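You operate a simulated robot arm through the tools that you are given. There is no shell and no other tool. Be economical: measure what you need, move in short steps, check, and stop when the job is done.

Carry out the task below with a simulated robot arm. There is one attempt and no reset: what you move stays moved.

TASK
Dust got under the film on the panel glass: lift, brush, lay it again.
Fine: peel the film by its red tab and lay it aside first; put the dust brush back; then lay the film inside the rim and press it till it holds. Set down upright: dust brush. What is to be rubbed or washed off counts as gone when no trace of it is left.

The check looks at the end state, three seconds after you hand in, the way a careful person would. Anything else that was tipped, shoved, dropped, spilled or broken makes it a failure.

THE ROBOT
A 7-joint arm with a two-finger parallel gripper, fixed in place. Base frame: the origin is at the foot of the arm, x ahead of it, y to its left, z up; the work surface is at about z = 0.8. Readings come in m, degrees, newtons and seconds.
With the tool pointing down near the work surface it reaches from about 0.3 to 0.7 m from the base axis. Its first joint turns from -66.0 to 66.0 degrees. Payload 1.57 kg.
Tool frame: the origin (TCP) lies between the finger pads and is the grasp point; the fingertips stand 0.03 m ahead of it; z points along the fingers, y is the line along which they close. The gripper opens to 0.11 m. The fingers are 0.024 m wide and 0.012 m thick; the gripper's body (0.048 by 0.112 m) begins 0.078 m behind the TCP.
Orientation is that of the tool frame in the base frame, as a unit quaternion [x, y, z, w]. With the fingers straight down and closing along the base's y, the tool's x points along the base's -x, its y along +y and its z along -z.

THE INTERFACE
- The arm moves only by the tool move_arm. Its argument "motion" is a list that holds one entry, the list of rows, each a list of 7 numbers: the shift along the base's x, y, z in units of 20 mm (1.0 is 20 mm), then the turn, a rotation vector about the base's x, y, z in units of 5 degrees (1.0 is 5 degrees), then the opening, from 0 (shut) to 1 (fully open). In form: [[[x, y, z, wx, wy, wz, grip], ...]]. A call has 1 to 20 rows; each row shifts and turns the commanded pose from where the row before left it. A call with a number of a shift or a turn outside -1 to 1 is refused whole. Rows are played at 5 a second. More than 0.05 m and 8.6 degrees between two rows, or a gripper value outside its range, and nothing of the call is played. Where a pose cannot be reached the arm comes as near as it can. A force on the tool above 40 N (or 10 N above the force at the start of the call, whichever is more), or a blocked arm, ends the call early, and 0.2 s more pass. The fingers move at their own pace (about 0.108 m/s each) and stop on an object; they squeeze with about 33 N. The grip force told is the motor's: it shows also when the fingers shut on nothing. Time passes only in rows, and 0.2 s behind the last, so rows that do not move let the fingers close. The reply holds the time, the measured pose of the TCP, the force on the tool along the base axes, the opening and the grip force, in the units named above and with some noise, with the torque about the TCP (base axes, N m) and any sound that the robot's microphone picked up.
- Cameras (640 x 400 px; columns grow to the right, rows downward): "scene" is fixed at [0.1494, -0.3957, 1.3947]; the picture's right is [0.80, -0.60, 0.00], its down [-0.42, -0.55, -0.73] and it looks along [0.44, 0.58, -0.69] (base axes); focal length 292 px, centre (320, 200). "wrist" rides on the gripper at [0.07, 0.016, -0.141] in the tool frame; the picture's right is [-0.23, 0.97, 0.00], its down [-0.86, -0.20, -0.48] and it looks along [-0.47, -0.11, 0.88] (tool axes); focal length 222 px, centre (320, 200). There is no depth. A picture from a camera that has moved, and an enlarged one, comes with that camera's place and axes in the base frame and with its lens. The place of the scene camera against the robot may be out by one fixed shift of up to 0.012 m in any direction.
- capture(camera): a new picture of that camera. No time passes.
- inspect(camera, box): a new picture of the part [left, top, right, bottom] of that camera's present view, enlarged. No time passes.
- close_job(): hands the job in; it is judged then, once.

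Go step by step. Nothing tells you positions but the pictures and the camera data: compare them with the known pose of the tool, close in by small moves and look again before you grip or let go. The budget is 120 turns and 84 pictures, counting those below and the enlarged ones. Unless the task says otherwise, let go and move clear before handing in, and close with one line.

The tools are called after "Request:" by a JSON object that holds its "api" and its "payload". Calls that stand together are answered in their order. move_arm: Moves the arm, as the interface text tells. Its arguments: {"type":"object","properties":{"motion":{"type":"array","items":{"type":"array","items":{"type":"array","items":{"type":"number"}}}}},"required":["motion"]} The other tools are called the same way: capture (camera) takes a picture; inspect (camera, box) takes an enlarged picture of a part of a camera's view; close_job () hands the job in.

At the start:

```text
time: 0.0
eef_pos: [0.3558, 0.0214, 1.1446]
tool_rot: [0.0, 1.0, 0.0, 0.0]
wrist_force: [-0.4, 0.7, 0.2]
moment: [0.0, -0.01, -0.02]
width: 0.11
grasp_force: 0.2
```

scene: 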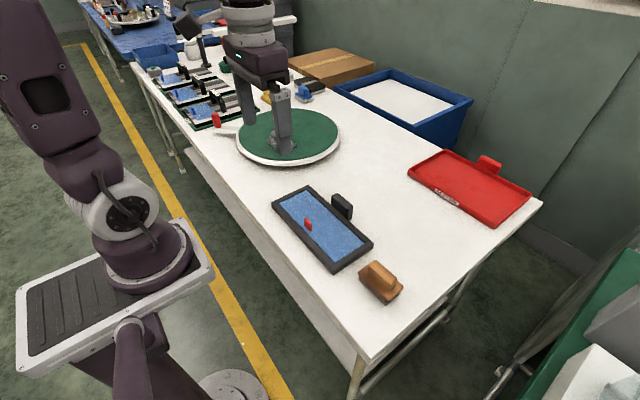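
wrist: 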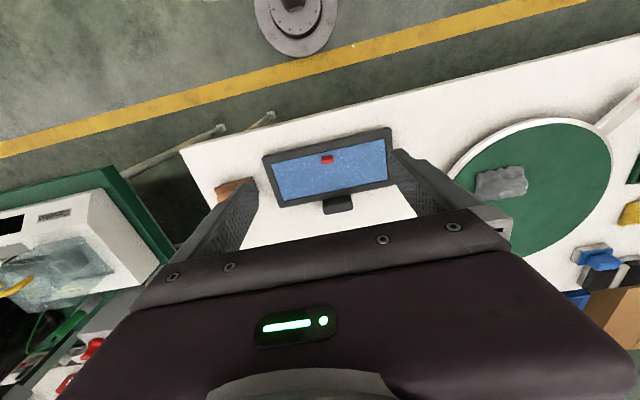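

I see a framed panel with blue film and a red tab, a black block behind it and an orange-brown brush near it. I'll look closer first.

Request:
{"api": "inspect", "payload": {"camera": "scene", "box": [250, 170, 430, 310]}}

Request:
{"api": "inspect", "payload": {"camera": "wrist", "box": [180, 110, 440, 260]}}

Request:
{"api": "inspect", "payload": {"camera": "scene", "box": [140, 40, 350, 170]}}

```text
2.86 times, centred on (340, 240) of scene
camera zoom: at [0.1494, -0.3957, 1.3947], right [0.8, -0.6, 0.0], down [-0.42, -0.55, -0.73], along [0.44, 0.58, -0.69], focal length 835 px, centre (263, 86)
```

zoom: 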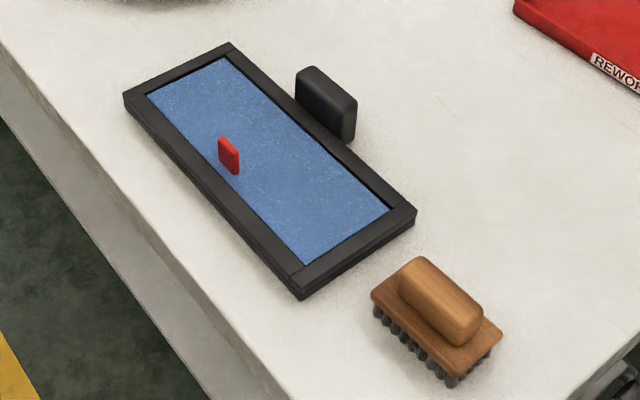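

```text
2.46 times, centred on (310, 185) of wrist
camera zoom: at [0.2874, 0.0382, 1.2853], right [0.23, 0.97, 0.0], down [0.86, -0.2, 0.48], along [0.47, -0.11, -0.88], focal length 547 px, centre (345, 237)
```

zoom: 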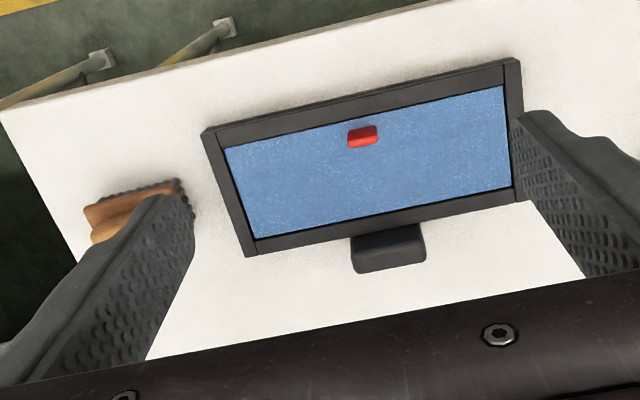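

```text
3.05 times, centred on (245, 105) of scene
camera zoom: at [0.1494, -0.3957, 1.3947], right [0.8, -0.6, 0.0], down [-0.42, -0.55, -0.73], along [0.44, 0.58, -0.69], focal length 890 px, centre (549, 490)
```

zoom: 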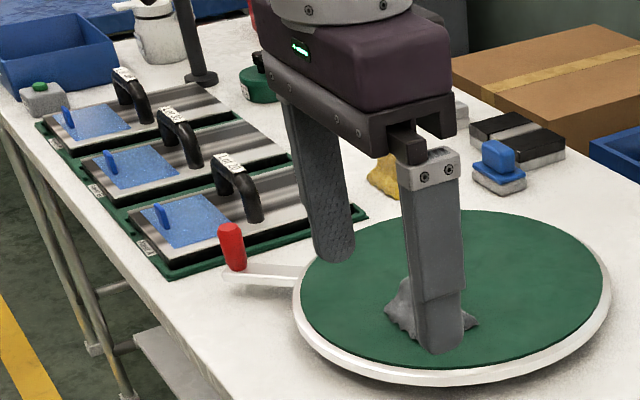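

The panel spans about x 0.40–0.535, y −0.12–0.16. The tab is near (0.435, 0.018), thin along x, and the free table beyond x 0.58 can hold the film. I'll turn the gripper 90° and come down above the tab.

Request:
{"api": "move_arm", "payload": {"motion": [[[0.219, -0.01, -0.5, 0, 0, 1, 0.4], [0.219, -0.01, -0.5, 0, 0, 1, 0.4], [0.219, -0.01, -0.5, 0, 0, 1, 0.4], [0.219, -0.01, -0.5, 0, 0, 1, 0.4], [0.219, -0.01, -0.5, 0, 0, 1, 0.4], [0.219, -0.01, -0.5, 0, 0, 1, 0.4], [0.219, -0.01, -0.5, 0, 0, 1, 0.4], [0.219, -0.01, -0.5, 0, 0, 1, 0.4], [0.219, -0.01, -0.5, 0, 0, 1, 0.4], [0.219, -0.01, -0.5, 0, 0, 1, 0.4], [0.219, -0.01, -0.5, 0, 0, 1, 0.4], [0.219, -0.01, -0.5, 0, 0, 1, 0.4], [0.219, -0.01, -0.5, 0, 0, 1, 0.4], [0.219, -0.01, -0.5, 0, 0, 1, 0.4], [0.219, -0.01, -0.5, 0, 0, 1, 0.4], [0.219, -0.01, -0.5, 0, 0, 1, 0.4], [0.219, -0.01, -0.5, 0, 0, 1, 0.4], [0.219, -0.01, -0.5, 0, 0, 1, 0.4]]]}}

Request:
{"api": "capture", "payload": {"camera": "wrist"}}

Request:
{"api": "capture", "payload": {"camera": "scene"}}

```text
time: 3.8
eef_pos: [0.4368, 0.0197, 0.9645]
tool_rot: [0.708, -0.706, 0.0, -0.001]
wrist_force: [0.6, -0.3, 0.4]
moment: [0.0, 0.0, 0.04]
width: 0.0441
grasp_force: 0.0
```

```text
78 pictures are left
camera wrist: at [0.4203, -0.051, 1.1052], right [-0.97, 0.23, 0.0], down [0.2, 0.86, 0.48], along [0.11, 0.47, -0.88], focal length 222 px, centre (320, 200)
```

wrist: 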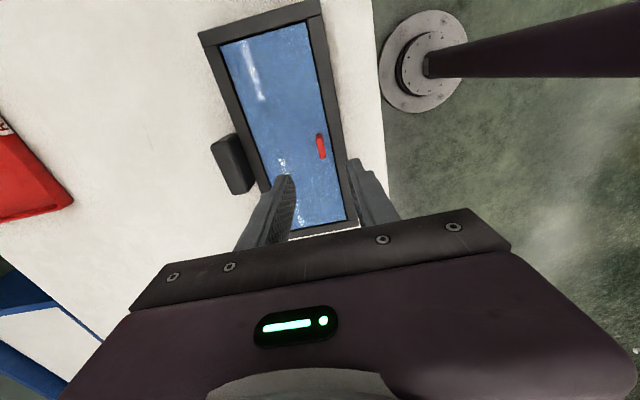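

```text
77 pictures are left
```

scene: 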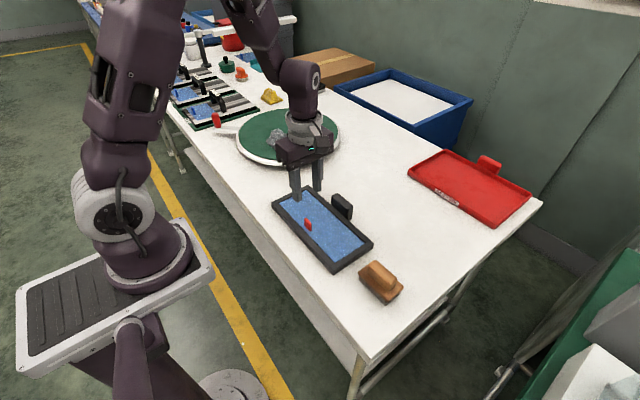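

The tab computes to about (0.436, 0.021), right under the tool. I'll zoom in to see its height and orientation.

Request:
{"api": "inspect", "payload": {"camera": "wrist", "box": [190, 0, 400, 240]}}

Request:
{"api": "inspect", "payload": {"camera": "scene", "box": [265, 180, 415, 310]}}

```text
1.67 times, centred on (295, 120) of wrist
camera zoom: at [0.4203, -0.051, 1.1052], right [-0.97, 0.23, 0.0], down [0.2, 0.86, 0.48], along [0.11, 0.47, -0.88], focal length 370 px, centre (362, 333)
```

zoom: 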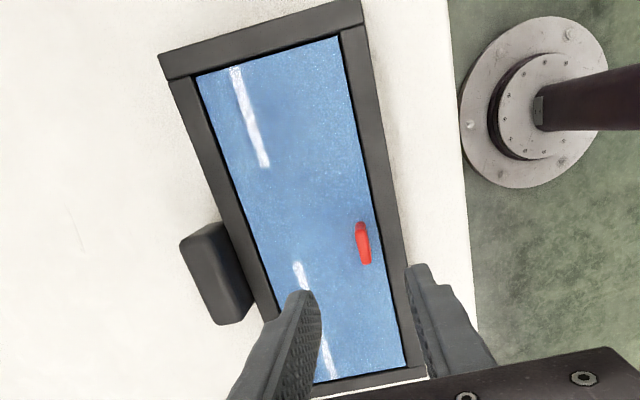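

```text
3.08 times, centred on (340, 245) of scene
camera zoom: at [0.1494, -0.3957, 1.3947], right [0.8, -0.6, 0.0], down [-0.42, -0.55, -0.73], along [0.44, 0.58, -0.69], focal length 899 px, centre (258, 62)
```

zoom: 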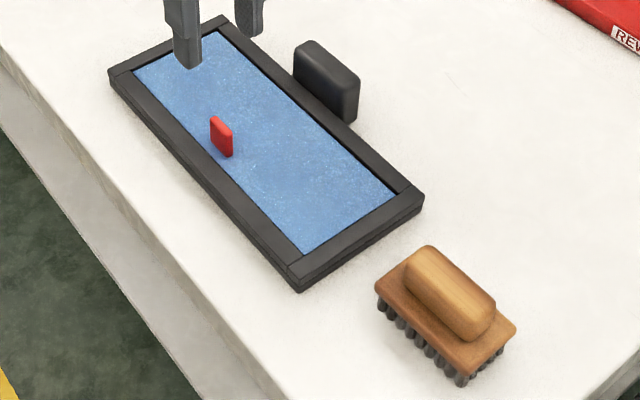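

Yaw looks aligned. I'll descend to about 0.885 with a narrower opening, then look.

Request:
{"api": "move_arm", "payload": {"motion": [[[0, 0.03, -0.9, 0, 0, 0, 0.3], [0, 0.03, -0.9, 0, 0, 0, 0.3], [0, 0, -0.9, 0, 0, 0, 0.3], [0, 0, -0.9, 0, 0, 0, 0.3], [0, 0, -0.5, 0, 0, 0, 0.3]]]}}

Request:
{"api": "inspect", "payload": {"camera": "wrist", "box": [200, 60, 440, 240]}}

Request:
{"api": "inspect", "payload": {"camera": "scene", "box": [265, 170, 385, 270]}}

```text
time: 5.0
eef_pos: [0.4367, 0.0212, 0.8825]
tool_rot: [0.707, -0.707, 0.0, 0.0]
wrist_force: [-0.5, 0.1, 0.0]
moment: [0.03, 0.0, 0.03]
width: 0.0326
grasp_force: 0.1
```

```text
2.22 times, centred on (320, 150) of wrist
camera zoom: at [0.4203, -0.0502, 1.023], right [-0.97, 0.23, 0.0], down [0.2, 0.86, 0.48], along [0.11, 0.47, -0.88], focal length 494 px, centre (320, 311)
```

zoom: 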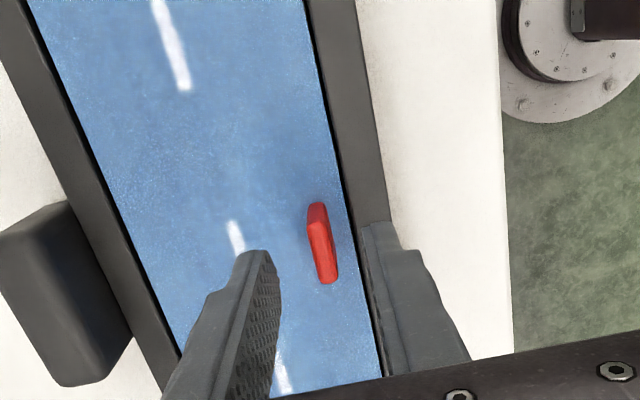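

```text
4.00 times, centred on (325, 220) of scene
camera zoom: at [0.1494, -0.3957, 1.3947], right [0.8, -0.6, 0.0], down [-0.42, -0.55, -0.73], along [0.44, 0.58, -0.69], focal length 1168 px, centre (300, 120)
```

zoom: 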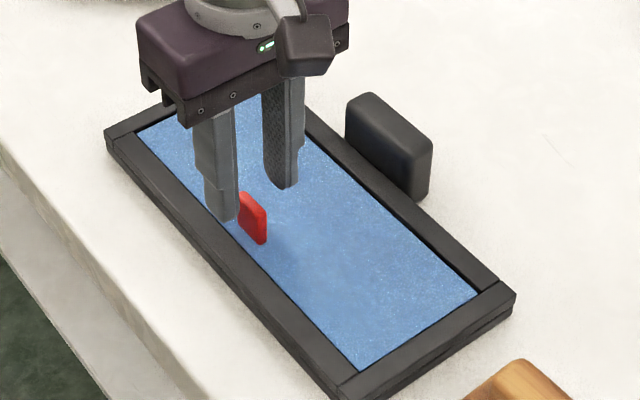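

Alignment is good. The near finger will be above the rim, so I'll descend slowly watching force.

Request:
{"api": "move_arm", "payload": {"motion": [[[0, 0.05, -0.5, 0, 0, 0, 0.22], [0, 0, -0.5, 0, 0, 0, 0.22], [0, 0, -0.4, 0, 0, 0, 0.22]]]}}

Request:
{"api": "inspect", "payload": {"camera": "wrist", "box": [200, 60, 440, 240]}}

Request:
{"api": "inspect", "payload": {"camera": "scene", "box": [280, 190, 352, 250]}}

```text
time: 5.8
eef_pos: [0.4365, 0.0212, 0.8535]
tool_rot: [0.707, -0.707, 0.0, 0.0]
wrist_force: [-0.1, 0.4, -0.4]
moment: [0.0, 0.04, -0.03]
width: 0.0243
grasp_force: 0.0
```

```text
2.22 times, centred on (320, 150) of wrist
camera zoom: at [0.4204, -0.0494, 0.9951], right [-0.97, 0.23, 0.0], down [0.2, 0.86, 0.48], along [0.11, 0.47, -0.88], focal length 494 px, centre (320, 311)
```

zoom: 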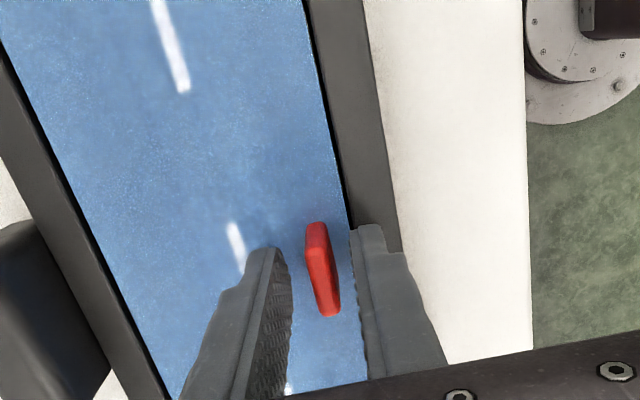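

```text
6.67 times, centred on (316, 220) of scene
camera zoom: at [0.1494, -0.3957, 1.3947], right [0.8, -0.6, 0.0], down [-0.42, -0.55, -0.73], along [0.44, 0.58, -0.69], focal length 1948 px, centre (347, 67)
```

zoom: 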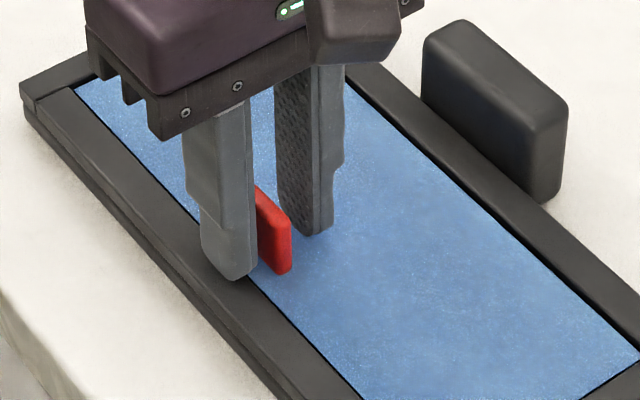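

The fingers straddle the tab. I'll go slightly lower and close.

Request:
{"api": "move_arm", "payload": {"motion": [[[0, 0.05, -0.15, 0, 0, 0, 0.2], [0, 0, -0.1, 0, 0, 0, 0.2], [0, 0, 0, 0, 0, 0, 0], [0, 0, 0, 0, 0, 0, 0], [0, 0, 0, 0, 0, 0, 0]]]}}

Request:
{"api": "inspect", "payload": {"camera": "wrist", "box": [200, 60, 440, 240]}}

```text
time: 6.3
eef_pos: [0.4381, 0.022, 0.8515]
tool_rot: [0.708, -0.707, 0.002, -0.001]
wrist_force: [-2.1, -0.2, 13.3]
moment: [0.04, 0.33, -0.01]
width: 0.0241
grasp_force: 1.5
stopped in row 2: the force on the tool passed its limit at 51 N (the readings are from after the stop); the commanded pose is now the measured one
```

```text
2.22 times, centred on (320, 150) of wrist
camera zoom: at [0.4208, -0.0485, 0.9932], right [-0.97, 0.23, 0.0], down [0.2, 0.86, 0.48], along [0.11, 0.47, -0.88], focal length 494 px, centre (320, 311)
```

zoom: 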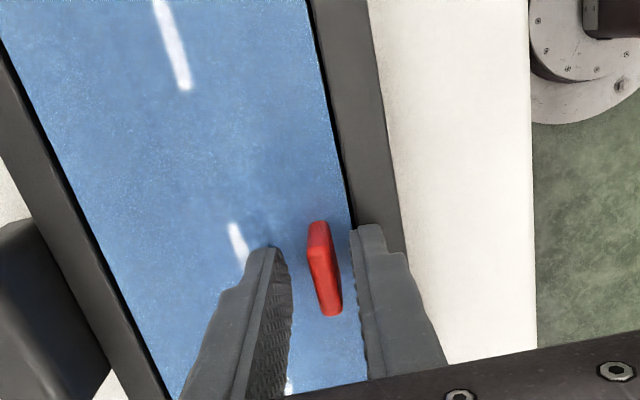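

The near finger touched the rim, so its top is at about z 0.8215. I'll lift 2 mm and close on the tab.

Request:
{"api": "move_arm", "payload": {"motion": [[[-0.04, 0, 0.12, 0, 0, 0, 0.2], [0, 0, 0, 0, 0, 0, 0], [0, 0, 0, 0, 0, 0, 0], [0, 0, 0, 0, 0, 0, 0]]]}}

Request:
{"api": "inspect", "payload": {"camera": "wrist", "box": [200, 60, 440, 240]}}

Request:
{"api": "inspect", "payload": {"camera": "scene", "box": [280, 190, 352, 250]}}

```text
time: 7.3
eef_pos: [0.4365, 0.021, 0.8547]
tool_rot: [0.707, -0.707, 0.002, 0.0]
wrist_force: [0.2, 1.0, -0.1]
moment: [0.0, -0.03, 0.0]
width: 0.006
grasp_force: 26.1
heard: snap
```

```text
2.22 times, centred on (320, 150) of wrist
camera zoom: at [0.4201, -0.0486, 0.9952], right [-0.97, 0.23, 0.0], down [0.2, 0.86, 0.48], along [0.11, 0.47, -0.88], focal length 494 px, centre (320, 311)
```

zoom: 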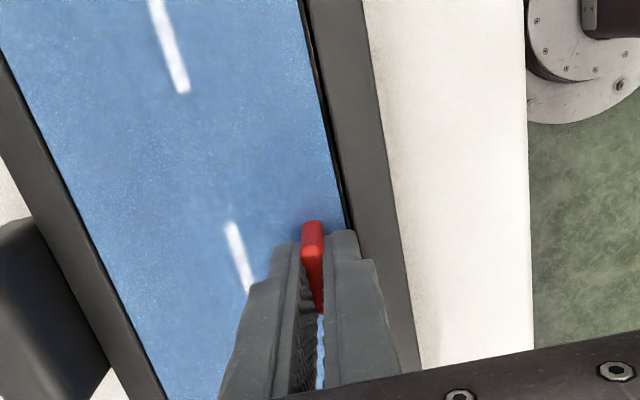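

```text
6.67 times, centred on (316, 220) of scene
camera zoom: at [0.1494, -0.3957, 1.3947], right [0.8, -0.6, 0.0], down [-0.42, -0.55, -0.73], along [0.44, 0.58, -0.69], focal length 1948 px, centre (347, 67)
```

zoom: 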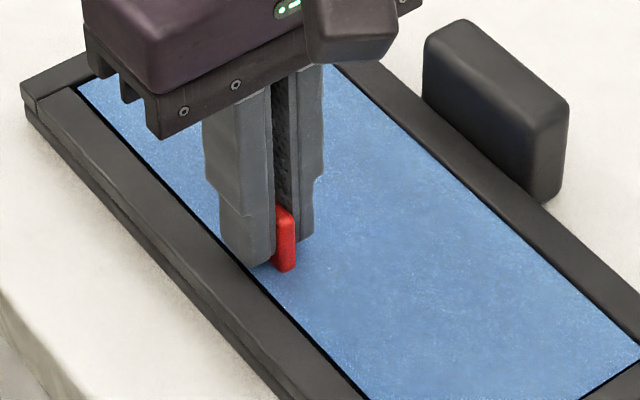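

The tab is held (6 mm thick) and a snap was heard. I'll lift slowly and watch.

Request:
{"api": "move_arm", "payload": {"motion": [[[0, 0, 0.3, 0, 0, 0, 0], [0, 0, 0.3, 0, 0, 0, 0], [0, 0, 0.4, 0, 0, 0, 0]]]}}

Request:
{"api": "inspect", "payload": {"camera": "scene", "box": [260, 170, 390, 280]}}

Request:
{"api": "capture", "payload": {"camera": "wrist"}}

```text
time: 8.1
eef_pos: [0.4378, 0.0218, 0.8748]
tool_rot: [-0.707, 0.707, -0.002, 0.001]
wrist_force: [0.1, -1.2, -0.5]
moment: [-0.02, -0.04, 0.01]
width: 0.0075
grasp_force: 0.1
```

```text
3.64 times, centred on (325, 225) of scene
camera zoom: at [0.1494, -0.3957, 1.3947], right [0.8, -0.6, 0.0], down [-0.42, -0.55, -0.73], along [0.44, 0.58, -0.69], focal length 1062 px, centre (302, 109)
```

zoom: 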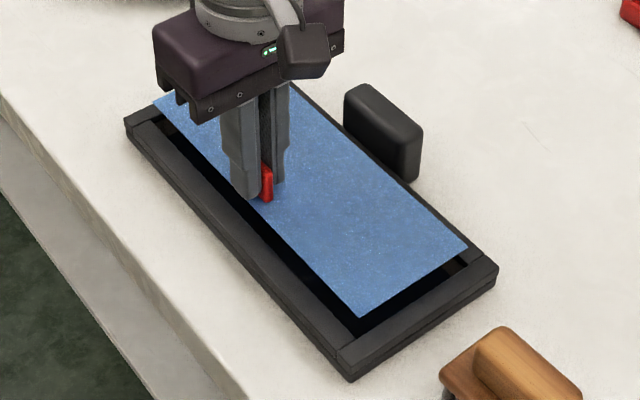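

```text
66 pictures are left
camera wrist: at [0.4199, -0.0486, 1.0153], right [-0.97, 0.23, 0.0], down [0.2, 0.86, 0.48], along [0.11, 0.47, -0.88], focal length 222 px, centre (320, 200)
```

wrist: 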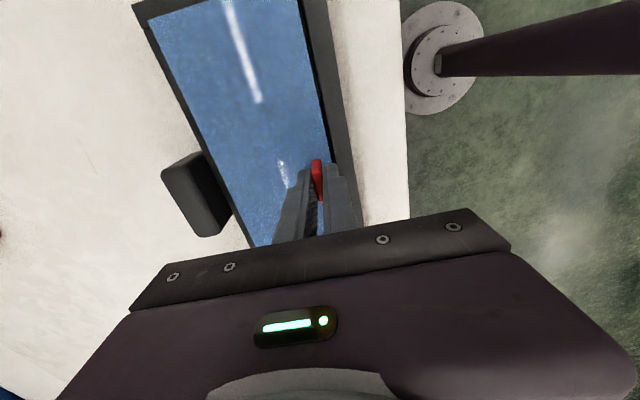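

The film lifts as a rigid sheet. The grip reading was odd, so I'll pause and re-check.

Request:
{"api": "move_arm", "payload": {"motion": [[[0, 0, 0, 0, 0, 0, 0], [0, 0, 0, 0, 0, 0, 0]]]}}

Request:
{"api": "inspect", "payload": {"camera": "scene", "box": [260, 170, 390, 280]}}

```text
time: 8.7
eef_pos: [0.4371, 0.0227, 0.8746]
tool_rot: [0.707, -0.707, 0.001, -0.002]
wrist_force: [0.1, 0.0, 0.2]
moment: [-0.01, 0.02, 0.0]
width: 0.0063
grasp_force: 26.0
```

```text
3.64 times, centred on (325, 225) of scene
camera zoom: at [0.1494, -0.3957, 1.3947], right [0.8, -0.6, 0.0], down [-0.42, -0.55, -0.73], along [0.44, 0.58, -0.69], focal length 1062 px, centre (302, 109)
```

zoom: 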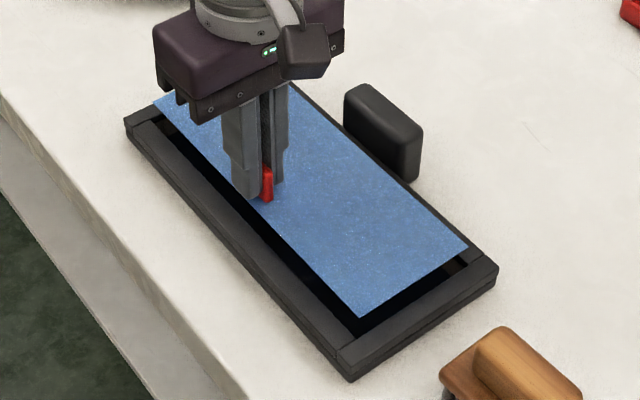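

The film is held firmly. I'll carry it up over the black block and out to x≈0.625.

Request:
{"api": "move_arm", "payload": {"motion": [[[0, 0, 0.5, 0, 0, 0, 0], [0, 0, 0.8, 0, 0, 0, 0], [0, 0, 0.8, 0, 0, 0, 0], [0, 0, 0.6, 0, 0, 0, 0], [0.5, 0, 0, 0, 0, 0, 0], [0.8, 0, 0, 0, 0, 0, 0], [0.9, 0, 0, 0, 0, 0, 0], [0.9, 0, 0, 0, 0, 0, 0], [0.9, 0, 0, 0, 0, 0, 0], [0.9, 0, 0, 0, 0, 0, 0], [0.9, 0, 0, 0, 0, 0, 0], [0.9, 0, 0, 0, 0, 0, 0], [0.9, 0, 0, 0, 0, 0, 0], [0.9, 0, 0, 0, 0, 0, 0], [0.7, 0, 0, 0, 0, 0, 0], [0.4, 0, 0, 0, 0, 0, 0]]]}}

Request:
{"api": "capture", "payload": {"camera": "scene"}}

Request:
{"api": "capture", "payload": {"camera": "wrist"}}

```text
time: 12.1
eef_pos: [0.6279, 0.022, 0.9274]
tool_rot: [0.708, -0.707, 0.001, -0.002]
wrist_force: [-0.1, 0.8, -0.3]
moment: [0.02, 0.02, 0.02]
width: 0.0058
grasp_force: 26.6
```

```text
64 pictures are left
```

scene: 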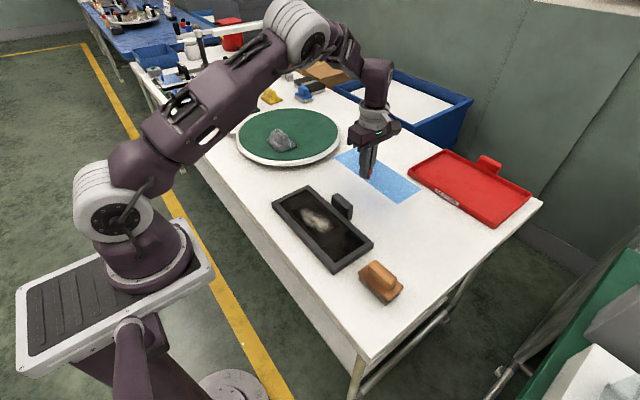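

```text
63 pictures are left
camera wrist: at [0.612, -0.0479, 1.0691], right [-0.97, 0.23, 0.0], down [0.2, 0.86, 0.48], along [0.11, 0.47, -0.88], focal length 222 px, centre (320, 200)
```

wrist: 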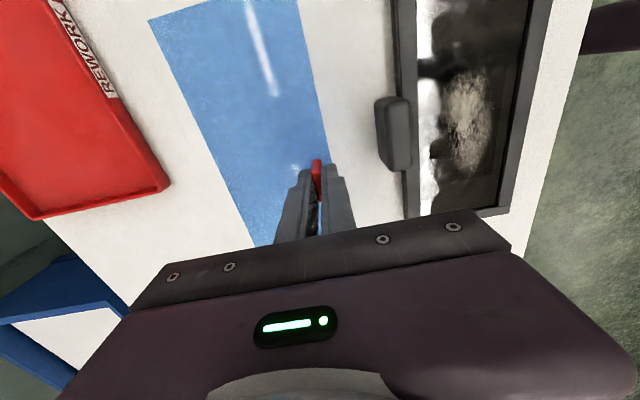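

The dust patch shows on the glass, and the space below the film is free. I'll lower the film.

Request:
{"api": "move_arm", "payload": {"motion": [[[0, 0, -0.8, 0, 0, 0, 0], [0, 0, -0.9, 0, 0, 0, 0], [0, 0, -0.9, 0, 0, 0, 0], [0, 0, -0.7, 0, 0, 0, 0], [0, 0, -0.4, 0, 0, 0, 0]]]}}

Request:
{"api": "inspect", "payload": {"camera": "scene", "box": [320, 120, 440, 220]}}

```text
time: 13.3
eef_pos: [0.6285, 0.0228, 0.8541]
tool_rot: [-0.707, 0.707, -0.001, 0.001]
wrist_force: [-0.9, 0.3, 1.0]
moment: [-0.02, 0.0, -0.01]
width: 0.0059
grasp_force: 26.0
```

```text
4.00 times, centred on (380, 170) of scene
camera zoom: at [0.1494, -0.3957, 1.3947], right [0.8, -0.6, 0.0], down [-0.42, -0.55, -0.73], along [0.44, 0.58, -0.69], focal length 1168 px, centre (80, 320)
```

zoom: 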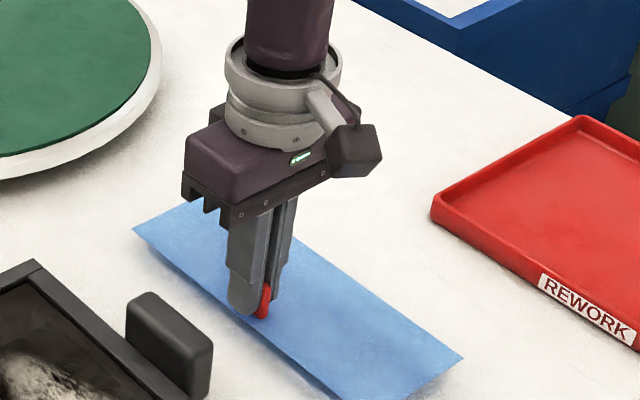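

Request:
{"api": "move_arm", "payload": {"motion": [[[0, 0, -0.25, 0, 0, 0, 0], [0, 0, -0.2, 0, 0, 0, 0], [0, 0, -0.15, 0, 0, 0, 0]]]}}

Request:
{"api": "inspect", "payload": {"camera": "scene", "box": [320, 120, 440, 220]}}

```text
time: 14.1
eef_pos: [0.6282, 0.0228, 0.8422]
tool_rot: [0.707, -0.707, 0.002, -0.001]
wrist_force: [-0.1, -0.3, 0.1]
moment: [0.0, 0.01, 0.02]
width: 0.0061
grasp_force: 26.0
```

```text
4.00 times, centred on (380, 170) of scene
camera zoom: at [0.1494, -0.3957, 1.3947], right [0.8, -0.6, 0.0], down [-0.42, -0.55, -0.73], along [0.44, 0.58, -0.69], focal length 1168 px, centre (80, 320)
```

zoom: 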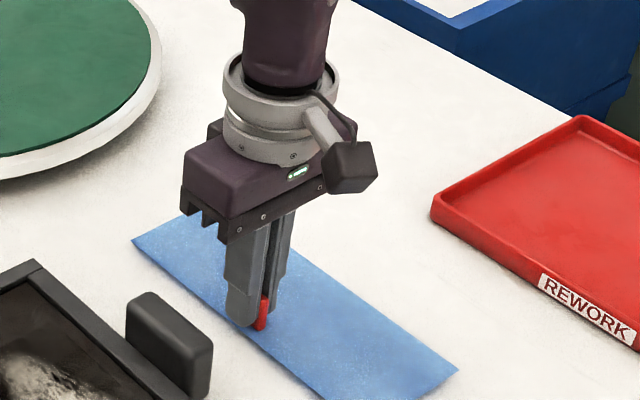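

Still slightly above the table with no contact; down a few mm more with small steps.

Request:
{"api": "move_arm", "payload": {"motion": [[[0, 0, -0.1, 0, 0, 0, 0], [0, 0, -0.1, 0, 0, 0, 0]]]}}

Request:
{"api": "inspect", "payload": {"camera": "scene", "box": [320, 120, 440, 220]}}

```text
time: 14.7
eef_pos: [0.6284, 0.0223, 0.8384]
tool_rot: [0.707, -0.707, 0.002, -0.001]
wrist_force: [0.5, 0.5, -0.8]
moment: [-0.05, -0.04, -0.01]
width: 0.0059
grasp_force: 25.4
```

```text
4.00 times, centred on (380, 170) of scene
camera zoom: at [0.1494, -0.3957, 1.3947], right [0.8, -0.6, 0.0], down [-0.42, -0.55, -0.73], along [0.44, 0.58, -0.69], focal length 1168 px, centre (80, 320)
```

zoom: 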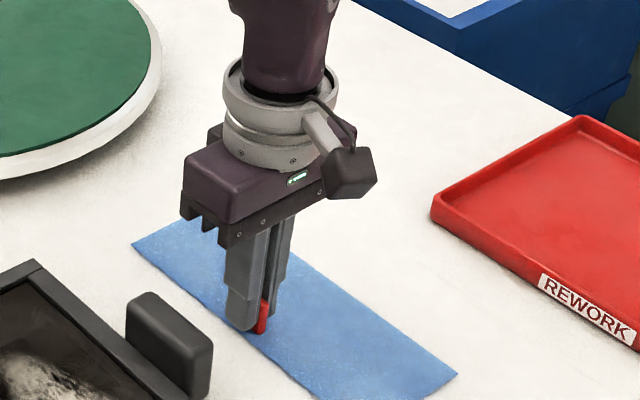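

Request:
{"api": "move_arm", "payload": {"motion": [[[0, 0, -0.08, 0, 0, 0, 0], [0, 0, -0.08, 0, 0, 0, 0], [0, 0, 0, 0, 0, 0, 0]]]}}

```text
time: 15.5
eef_pos: [0.6279, 0.0217, 0.8362]
tool_rot: [0.708, -0.706, 0.002, -0.002]
wrist_force: [-0.3, -0.6, 10.0]
moment: [-0.05, 0.03, 0.0]
width: 0.0058
grasp_force: 25.9
```

Contact with the table: the film lies flat. I'll release and rise.

Request:
{"api": "move_arm", "payload": {"motion": [[[0, 0, 0.02, 0, 0, 0, 0.25], [0, 0, 0, 0, 0, 0, 0.25], [0, 0, 0, 0, 0, 0, 0.25], [0, 0, 0.5, 0, 0, 0, 0.25], [0, 0, 0.9, 0, 0, 0, 0.25], [0, 0, 0.9, 0, 0, 0, 0.25], [0, 0, 0.9, 0, 0, 0, 0.25], [0, 0, 0.9, 0, 0, 0, 0.25]]]}}

Request:
{"api": "capture", "payload": {"camera": "scene"}}

Request:
{"api": "capture", "payload": {"camera": "wrist"}}

```text
time: 17.3
eef_pos: [0.6274, 0.0226, 0.9169]
tool_rot: [0.707, -0.707, 0.001, -0.002]
wrist_force: [0.6, -0.3, 0.4]
moment: [0.01, -0.03, -0.03]
width: 0.0277
grasp_force: 0.1
```

```text
59 pictures are left
```

scene: 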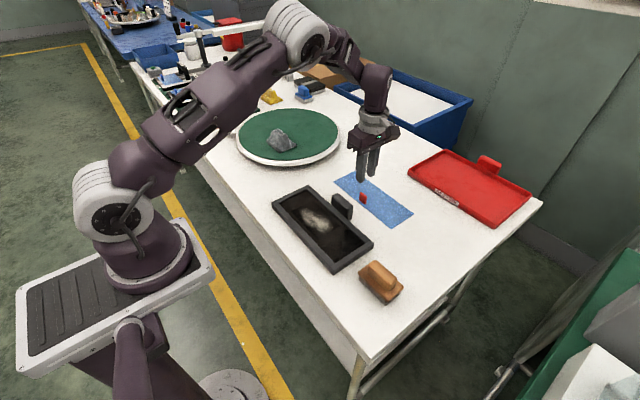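

```text
58 pictures are left
camera wrist: at [0.612, -0.0483, 1.0583], right [-0.97, 0.23, 0.0], down [0.2, 0.86, 0.48], along [0.11, 0.47, -0.88], focal length 222 px, centre (320, 200)
```

wrist: 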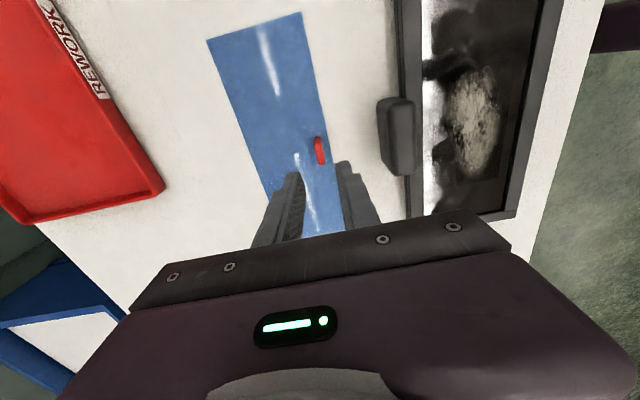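

The film lies flat with its tab up. Next I'll go above the brush at about (0.455, −0.197).

Request:
{"api": "move_arm", "payload": {"motion": [[[0, 0, 0.8, 0, 0, 0, 0.6], [0, 0, 0.8, 0, 0, 0, 0.6], [-0.66, -0.84, 0.8, 0, 0, 0, 0.6], [-0.66, -0.84, 0.8, 0, 0, 0, 0.6], [-0.66, -0.84, 0, 0, 0, 0, 0.6], [-0.66, -0.84, 0, 0, 0, 0, 0.6], [-0.66, -0.84, 0, 0, 0, 0, 0.6], [-0.66, -0.84, 0, 0, 0, 0, 0.6], [-0.66, -0.84, 0, 0, 0, 0, 0.6], [-0.66, -0.84, 0, 0, 0, 0, 0.6], [-0.66, -0.84, 0, 0, 0, 0, 0.6], [-0.66, -0.84, 0, 0, 0, 0, 0.6], [-0.66, -0.84, 0, 0, 0, 0, 0.6], [-0.66, -0.84, 0, 0, 0, 0, 0.6], [-0.66, -0.84, 0, 0, 0, 0, 0.6]]]}}

Request:
{"api": "inspect", "payload": {"camera": "wrist", "box": [180, 0, 500, 240]}}

Request:
{"api": "inspect", "payload": {"camera": "scene", "box": [260, 170, 420, 310]}}

```text
time: 20.5
eef_pos: [0.4566, -0.1964, 0.9813]
tool_rot: [0.708, -0.707, 0.002, -0.002]
wrist_force: [0.1, 0.4, -0.2]
moment: [0.01, -0.02, 0.02]
width: 0.0659
grasp_force: 0.1
```

```text
1.67 times, centred on (340, 120) of wrist
camera zoom: at [0.4409, -0.2669, 1.1223], right [-0.97, 0.23, 0.0], down [0.2, 0.86, 0.48], along [0.11, 0.47, -0.88], focal length 370 px, centre (287, 333)
```

zoom: 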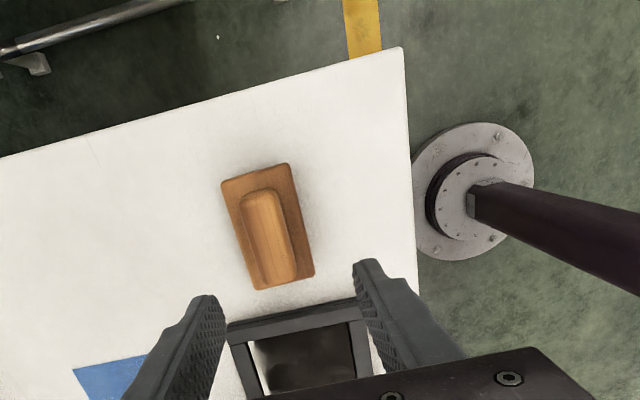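

```text
2.86 times, centred on (340, 240) of scene
camera zoom: at [0.1494, -0.3957, 1.3947], right [0.8, -0.6, 0.0], down [-0.42, -0.55, -0.73], along [0.44, 0.58, -0.69], focal length 835 px, centre (263, 86)
```

zoom: 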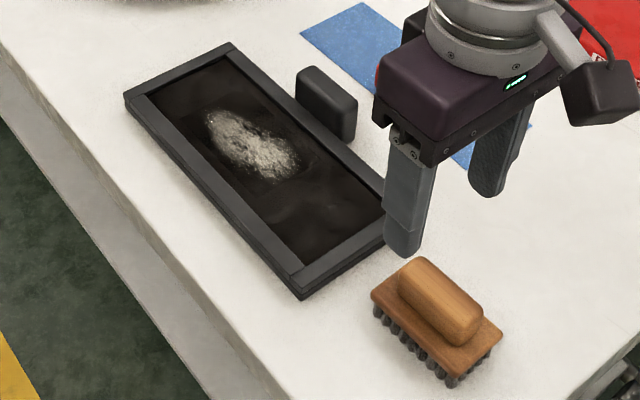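

Brush handle centre computes to (0.470, −0.2035), aligned with y. I'll move over it and down to z 0.90.

Request:
{"api": "move_arm", "payload": {"motion": [[[0.34, -0.18, -0.5, 0, 0, 0, 0.5], [0.34, -0.18, -0.9, 0, 0, 0, 0.5], [0, 0, -0.9, 0, 0, 0, 0.5], [0, 0, -0.9, 0, 0, 0, 0.5], [0, 0, -0.85, 0, 0, 0, 0.5]]]}}

Request:
{"api": "inspect", "payload": {"camera": "wrist", "box": [200, 60, 440, 240]}}

Request:
{"api": "inspect", "payload": {"camera": "scene", "box": [330, 220, 426, 310]}}

```text
time: 21.7
eef_pos: [0.4709, -0.2046, 0.9003]
tool_rot: [-0.707, 0.707, -0.001, 0.002]
wrist_force: [-0.1, -0.3, 0.5]
moment: [0.0, -0.01, 0.0]
width: 0.0551
grasp_force: 0.2
```

```text
2.22 times, centred on (320, 150) of wrist
camera zoom: at [0.4546, -0.2745, 1.0411], right [-0.97, 0.23, 0.0], down [0.2, 0.86, 0.48], along [0.11, 0.47, -0.88], focal length 494 px, centre (320, 311)
```

zoom: 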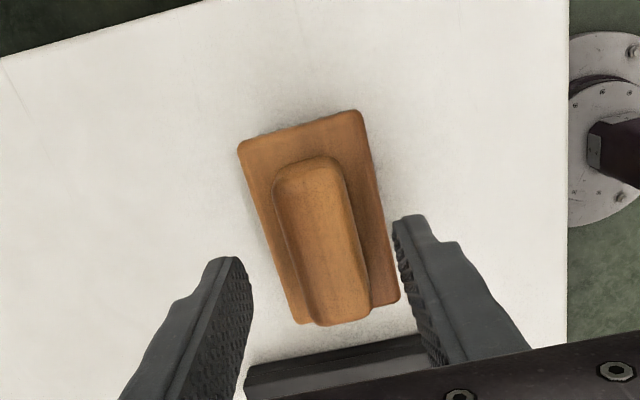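

```text
4.44 times, centred on (378, 265) of scene
camera zoom: at [0.1494, -0.3957, 1.3947], right [0.8, -0.6, 0.0], down [-0.42, -0.55, -0.73], along [0.44, 0.58, -0.69], focal length 1298 px, centre (62, -89)
```

zoom: 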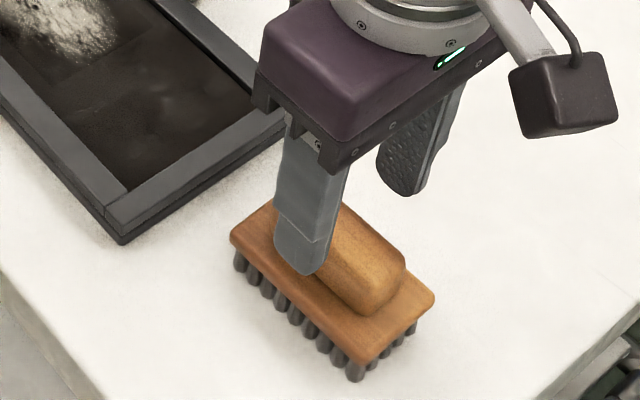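

Request:
{"api": "move_arm", "payload": {"motion": [[[-0.03, 0, -0.5, 0, 0, 0, 0.5], [0, 0, -0.5, 0, 0, 0, 0.5], [0, 0, -0.4, 0, 0, 0, 0.5]]]}}

Request:
{"api": "inspect", "payload": {"camera": "scene", "box": [330, 220, 426, 310]}}

Request:
{"api": "inspect", "payload": {"camera": "wrist", "box": [200, 60, 440, 240]}}

```text
time: 22.5
eef_pos: [0.4697, -0.2033, 0.8728]
tool_rot: [-0.707, 0.708, -0.001, 0.002]
wrist_force: [-0.5, -0.3, -0.1]
moment: [-0.01, -0.02, -0.01]
width: 0.0551
grasp_force: 0.1
```

```text
4.44 times, centred on (378, 265) of scene
camera zoom: at [0.1494, -0.3957, 1.3947], right [0.8, -0.6, 0.0], down [-0.42, -0.55, -0.73], along [0.44, 0.58, -0.69], focal length 1298 px, centre (62, -89)
```

zoom: 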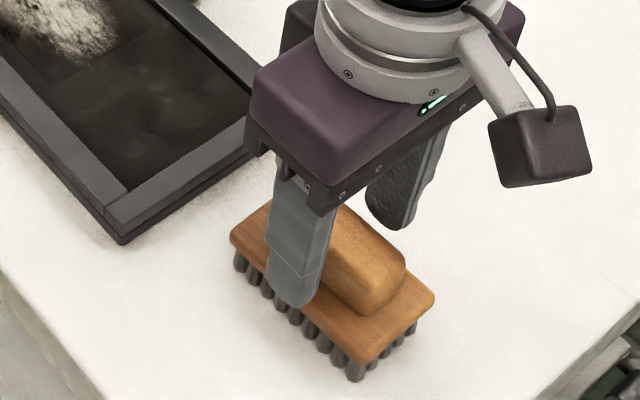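

```text
2.22 times, centred on (320, 150) of wrist
camera zoom: at [0.4538, -0.2743, 1.0135], right [-0.97, 0.23, 0.0], down [0.2, 0.86, 0.48], along [0.11, 0.47, -0.88], focal length 494 px, centre (320, 311)
```

zoom: 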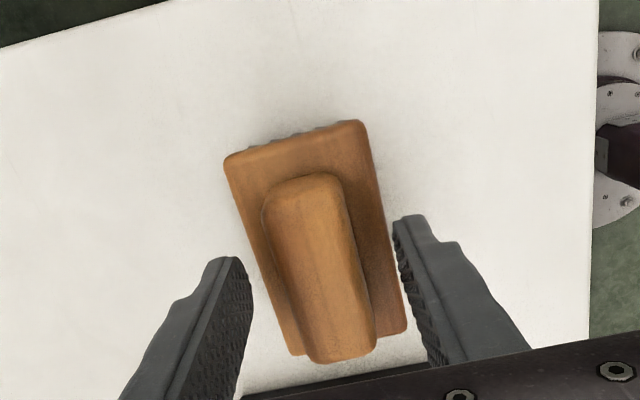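

The tips are beside the handle; the block top is around z 0.823. I'll go 12 mm lower and grip.

Request:
{"api": "move_arm", "payload": {"motion": [[[0, 0, -0.3, 0, 0, 0, 0.5], [0, 0, -0.3, 0, 0, 0, 0.5], [0, 0, 0, 0, 0, 0, 0], [0, 0, 0, 0, 0, 0, 0], [0, 0, 0, 0, 0, 0, 0]]]}}

Request:
{"api": "inspect", "payload": {"camera": "scene", "box": [330, 220, 426, 310]}}

Request:
{"api": "inspect", "payload": {"camera": "wrist", "box": [200, 60, 440, 240]}}

```text
time: 23.7
eef_pos: [0.4688, -0.2042, 0.8607]
tool_rot: [-0.707, 0.708, -0.002, 0.001]
wrist_force: [-1.8, -0.4, 22.2]
moment: [-0.03, 0.17, 0.33]
width: 0.0536
grasp_force: 32.8
```

```text
4.44 times, centred on (378, 265) of scene
camera zoom: at [0.149, -0.3956, 1.3948], right [0.8, -0.6, 0.0], down [-0.42, -0.55, -0.73], along [0.44, 0.58, -0.69], focal length 1298 px, centre (62, -89)
```

zoom: 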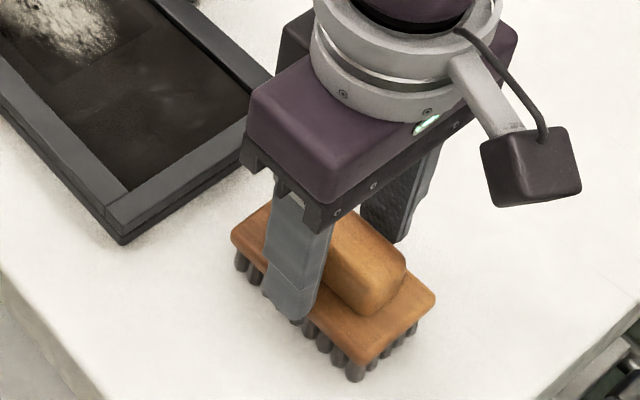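

```text
2.22 times, centred on (320, 150) of wrist
camera zoom: at [0.4533, -0.2742, 1.0019], right [-0.97, 0.23, -0.01], down [0.2, 0.86, 0.48], along [0.11, 0.46, -0.88], focal length 494 px, centre (320, 311)
```

zoom: 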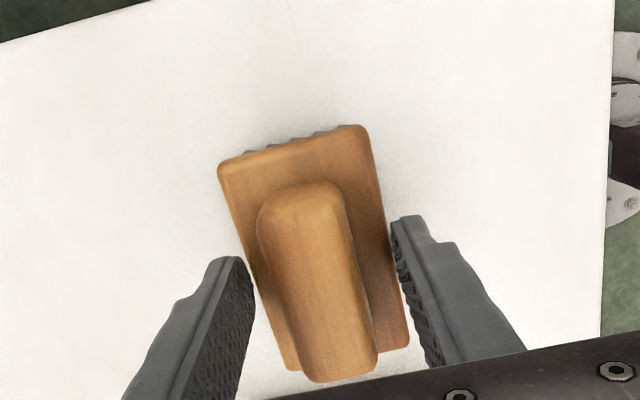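

The fingers pinched the block edge instead of the handle: the block top is about z 0.832. I'll open, rise 6 mm, then close on the handle.

Request:
{"api": "move_arm", "payload": {"motion": [[[0, 0, 0.02, 0, 0, 0, 0.56], [0, 0, 0.3, 0, 0, 0, 0.56], [0, 0, 0, 0, 0, 0, 0.56]]]}}

Request:
{"api": "inspect", "payload": {"camera": "wrist", "box": [200, 60, 440, 240]}}

```text
time: 24.5
eef_pos: [0.4692, -0.2039, 0.8671]
tool_rot: [-0.707, 0.707, -0.002, 0.002]
wrist_force: [-0.2, 0.1, -0.3]
moment: [-0.02, 0.01, 0.0]
width: 0.0617
grasp_force: 0.1
```

```text
2.22 times, centred on (320, 150) of wrist
camera zoom: at [0.4531, -0.2741, 1.0078], right [-0.97, 0.23, 0.0], down [0.2, 0.86, 0.48], along [0.11, 0.47, -0.88], focal length 494 px, centre (320, 311)
```

zoom: 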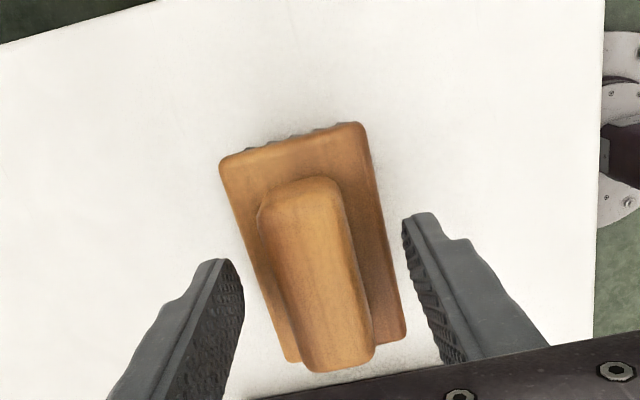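

Request:
{"api": "move_arm", "payload": {"motion": [[[0, 0, 0, 0, 0, 0, 0.4], [0, 0, 0, 0, 0, 0, 0.3], [0, 0, 0, 0, 0, 0, 0], [0, 0, 0, 0, 0, 0, 0]]]}}

Request:
{"api": "inspect", "payload": {"camera": "wrist", "box": [200, 60, 440, 240]}}

Request:
{"api": "inspect", "payload": {"camera": "scene", "box": [330, 220, 426, 310]}}

```text
time: 25.5
eef_pos: [0.4692, -0.2046, 0.866]
tool_rot: [0.707, -0.707, 0.001, -0.001]
wrist_force: [-0.1, 0.7, 0.6]
moment: [0.05, 0.04, 0.03]
width: 0.0274
grasp_force: 32.9
```

```text
2.22 times, centred on (320, 150) of wrist
camera zoom: at [0.4531, -0.2742, 1.0079], right [-0.97, 0.23, 0.0], down [0.2, 0.86, 0.48], along [0.11, 0.47, -0.88], focal length 494 px, centre (320, 311)
```

zoom: 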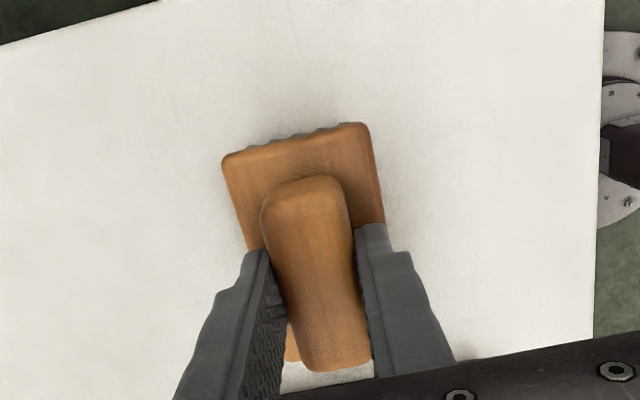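

```text
4.44 times, centred on (378, 265) of scene
camera zoom: at [0.1494, -0.3957, 1.3948], right [0.8, -0.6, 0.0], down [-0.42, -0.55, -0.73], along [0.44, 0.58, -0.69], focal length 1298 px, centre (62, -89)
```

zoom: 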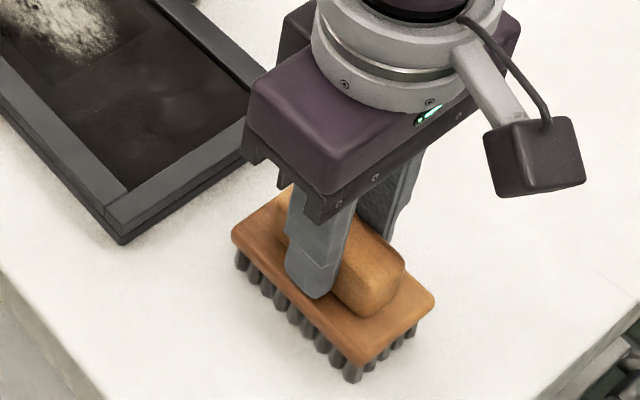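

Firm grip on the handle (27 mm). The brush's home is TCP (0.469, −0.2046, 0.8665). I'll lift it and carry it over the glass, then look at the dust.

Request:
{"api": "move_arm", "payload": {"motion": [[[0, 0, 0.5, 0, 0, 0, 0], [0, 0, 0.9, 0, 0, 0, 0], [0, 0, 0.9, 0, 0, 0, 0], [0, 0, 0.9, 0, 0, 0, 0], [0, 0.5, 0, 0, 0, 0, 0], [0, 0.9, 0, 0, 0, 0, 0], [0, 0.9, 0, 0, 0, 0, 0], [0, 0.9, 0, 0, 0, 0, 0], [0, 0.9, 0, 0, 0, 0, 0], [0, 0.9, 0, 0, 0, 0, 0]]]}}

Request:
{"api": "inspect", "payload": {"camera": "scene", "box": [260, 170, 400, 290]}}

Request:
{"api": "capture", "payload": {"camera": "wrist"}}

```text
time: 27.7
eef_pos: [0.4699, -0.1023, 0.9312]
tool_rot: [-0.707, 0.707, -0.001, 0.001]
wrist_force: [0.1, 0.1, -0.7]
moment: [-0.01, 0.0, 0.02]
width: 0.0273
grasp_force: 32.9
```

```text
3.33 times, centred on (330, 230) of scene
camera zoom: at [0.1494, -0.3958, 1.3947], right [0.8, -0.6, 0.0], down [-0.42, -0.55, -0.73], along [0.44, 0.58, -0.69], focal length 974 px, centre (287, 100)
```

zoom: 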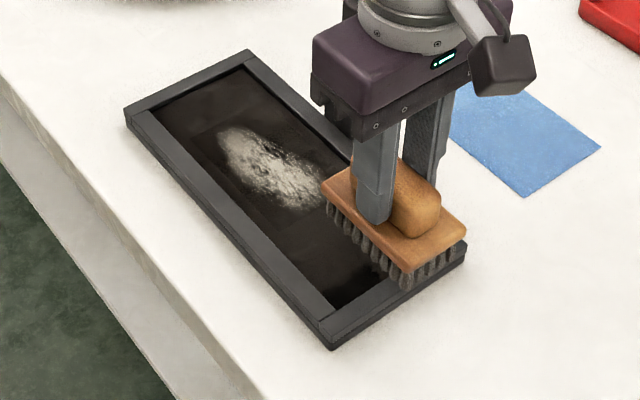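

```text
45 pictures are left
camera wrist: at [0.4532, -0.1733, 1.0716], right [-0.97, 0.23, 0.0], down [0.2, 0.86, 0.48], along [0.11, 0.47, -0.88], focal length 222 px, centre (320, 200)
```

wrist: 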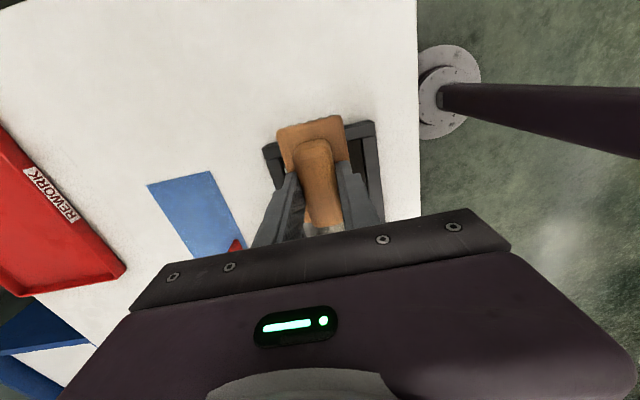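

The panel spans x 0.405–0.533, centre 0.469; dust is within about x 0.435–0.49, y −0.03–0.10. I'll move to y 0.03 and lower to touch.

Request:
{"api": "move_arm", "payload": {"motion": [[[0, 0.9, 0, 0, 0, 0, 0], [0, 0.9, 0, 0, 0, 0, 0], [0, 0.9, 0, 0, 0, 0, 0], [0, 0.9, 0, 0, 0, 0, 0], [0, 0.9, 0, 0, 0, 0, 0], [0, 0.9, 0, 0, 0, 0, 0], [0, 0.9, 0, 0, 0, 0, 0], [0, 0.3, 0, 0, 0, 0, 0], [0, 0, -0.7, 0, 0, 0, 0], [0, 0, -0.7, 0, 0, 0, 0], [0, 0, -0.5, 0, 0, 0, 0], [0, 0, -0.2, 0, 0, 0, 0], [0, 0, -0.1, 0, 0, 0, 0]]]}}

Request:
{"api": "inspect", "payload": {"camera": "scene", "box": [260, 170, 380, 280]}}

```text
time: 30.5
eef_pos: [0.4693, 0.029, 0.8867]
tool_rot: [0.708, -0.707, 0.001, -0.002]
wrist_force: [0.2, 0.6, -1.0]
moment: [-0.02, -0.01, 0.0]
width: 0.027
grasp_force: 33.1
```

```text
3.64 times, centred on (320, 225) of scene
camera zoom: at [0.1494, -0.3957, 1.3947], right [0.8, -0.6, 0.0], down [-0.42, -0.55, -0.73], along [0.44, 0.58, -0.69], focal length 1062 px, centre (320, 109)
```

zoom: 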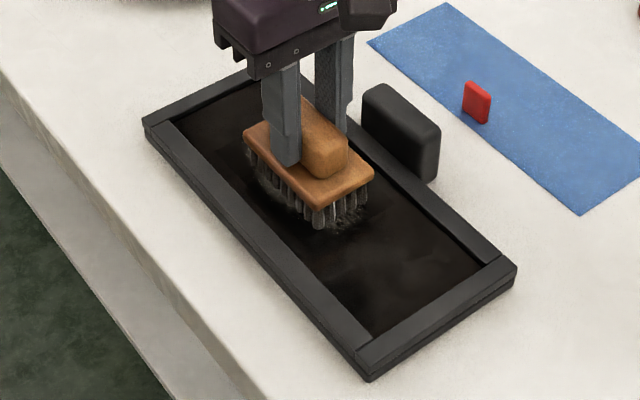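

Almost touching. I'll lower in 1–2 mm steps until contact.

Request:
{"api": "move_arm", "payload": {"motion": [[[0, 0, -0.05, 0, 0, 0, 0], [0, 0, -0.05, 0, 0, 0, 0], [0, 0, 0, 0, 0, 0, 0]]]}}

```text
time: 31.3
eef_pos: [0.4698, 0.0268, 0.8845]
tool_rot: [-0.707, 0.707, -0.001, 0.002]
wrist_force: [-0.5, -0.6, 4.4]
moment: [0.1, 0.14, 0.02]
width: 0.027
grasp_force: 33.3
```

Contact at 4 N. I'll stroke along y in the centre lane.

Request:
{"api": "move_arm", "payload": {"motion": [[[0, 0.5, 0, 0, 0, 0, 0], [0, 0.6, 0, 0, 0, 0, 0], [0, 0.6, 0, 0, 0, 0, 0], [0, 0.6, 0, 0, 0, 0, 0], [0, 0.5, 0, 0, 0, 0, 0], [0, -0.6, 0, 0, 0, 0, 0], [0, -0.6, 0, 0, 0, 0, 0], [0, -0.6, 0, 0, 0, 0, 0], [0, -0.6, 0, 0, 0, 0, 0], [0, -0.6, 0, 0, 0, 0, 0], [0, -0.6, 0, 0, 0, 0, 0], [0, -0.6, 0, 0, 0, 0, 0], [0, -0.6, 0, 0, 0, 0, 0], [0, -0.6, 0, 0, 0, 0, 0], [0, -0.5, 0, 0, 0, 0, 0]]]}}

Request:
{"api": "inspect", "payload": {"camera": "scene", "box": [260, 170, 380, 280]}}

```text
time: 34.5
eef_pos: [0.4698, -0.0343, 0.8845]
tool_rot: [0.708, -0.706, 0.001, -0.002]
wrist_force: [-0.5, 3.4, 7.1]
moment: [0.08, 0.13, -0.07]
width: 0.0274
grasp_force: 32.8
```

```text
3.64 times, centred on (320, 225) of scene
camera zoom: at [0.1493, -0.3956, 1.3948], right [0.8, -0.6, 0.0], down [-0.42, -0.55, -0.73], along [0.44, 0.58, -0.69], focal length 1062 px, centre (320, 109)
```

zoom: 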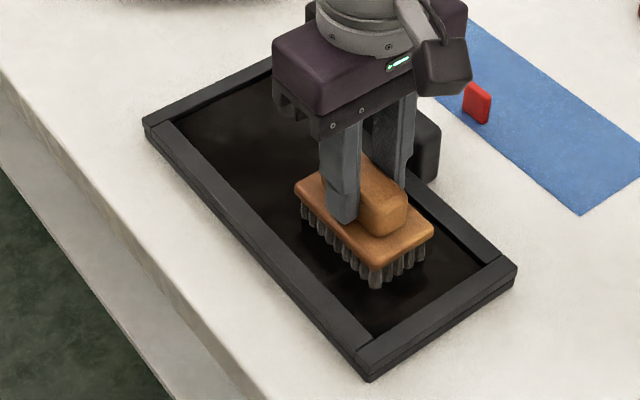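

Most dust is gone already and the panel hasn't moved. I'll do the two side lanes as well.

Request:
{"api": "move_arm", "payload": {"motion": [[[0.7, 0, 0, 0, 0, 0, 0], [0, 0.6, 0, 0, 0, 0, 0], [0, 0.6, 0, 0, 0, 0, 0], [0, 0.6, 0, 0, 0, 0, 0], [0, 0.6, 0, 0, 0, 0, 0], [0, 0.6, 0, 0, 0, 0, 0], [0, 0.6, 0, 0, 0, 0, 0], [0, 0.6, 0, 0, 0, 0, 0], [0, 0.6, 0, 0, 0, 0, 0], [0, 0.6, 0, 0, 0, 0, 0], [0, 0.6, 0, 0, 0, 0, 0], [-0.7, 0, 0, 0, 0, 0, 0], [-0.7, 0, 0, 0, 0, 0, 0]], [[0, 0, 0, 0, 0, 0, 0]]]}}

```text
refused: motion must be a list of 1 entries
```

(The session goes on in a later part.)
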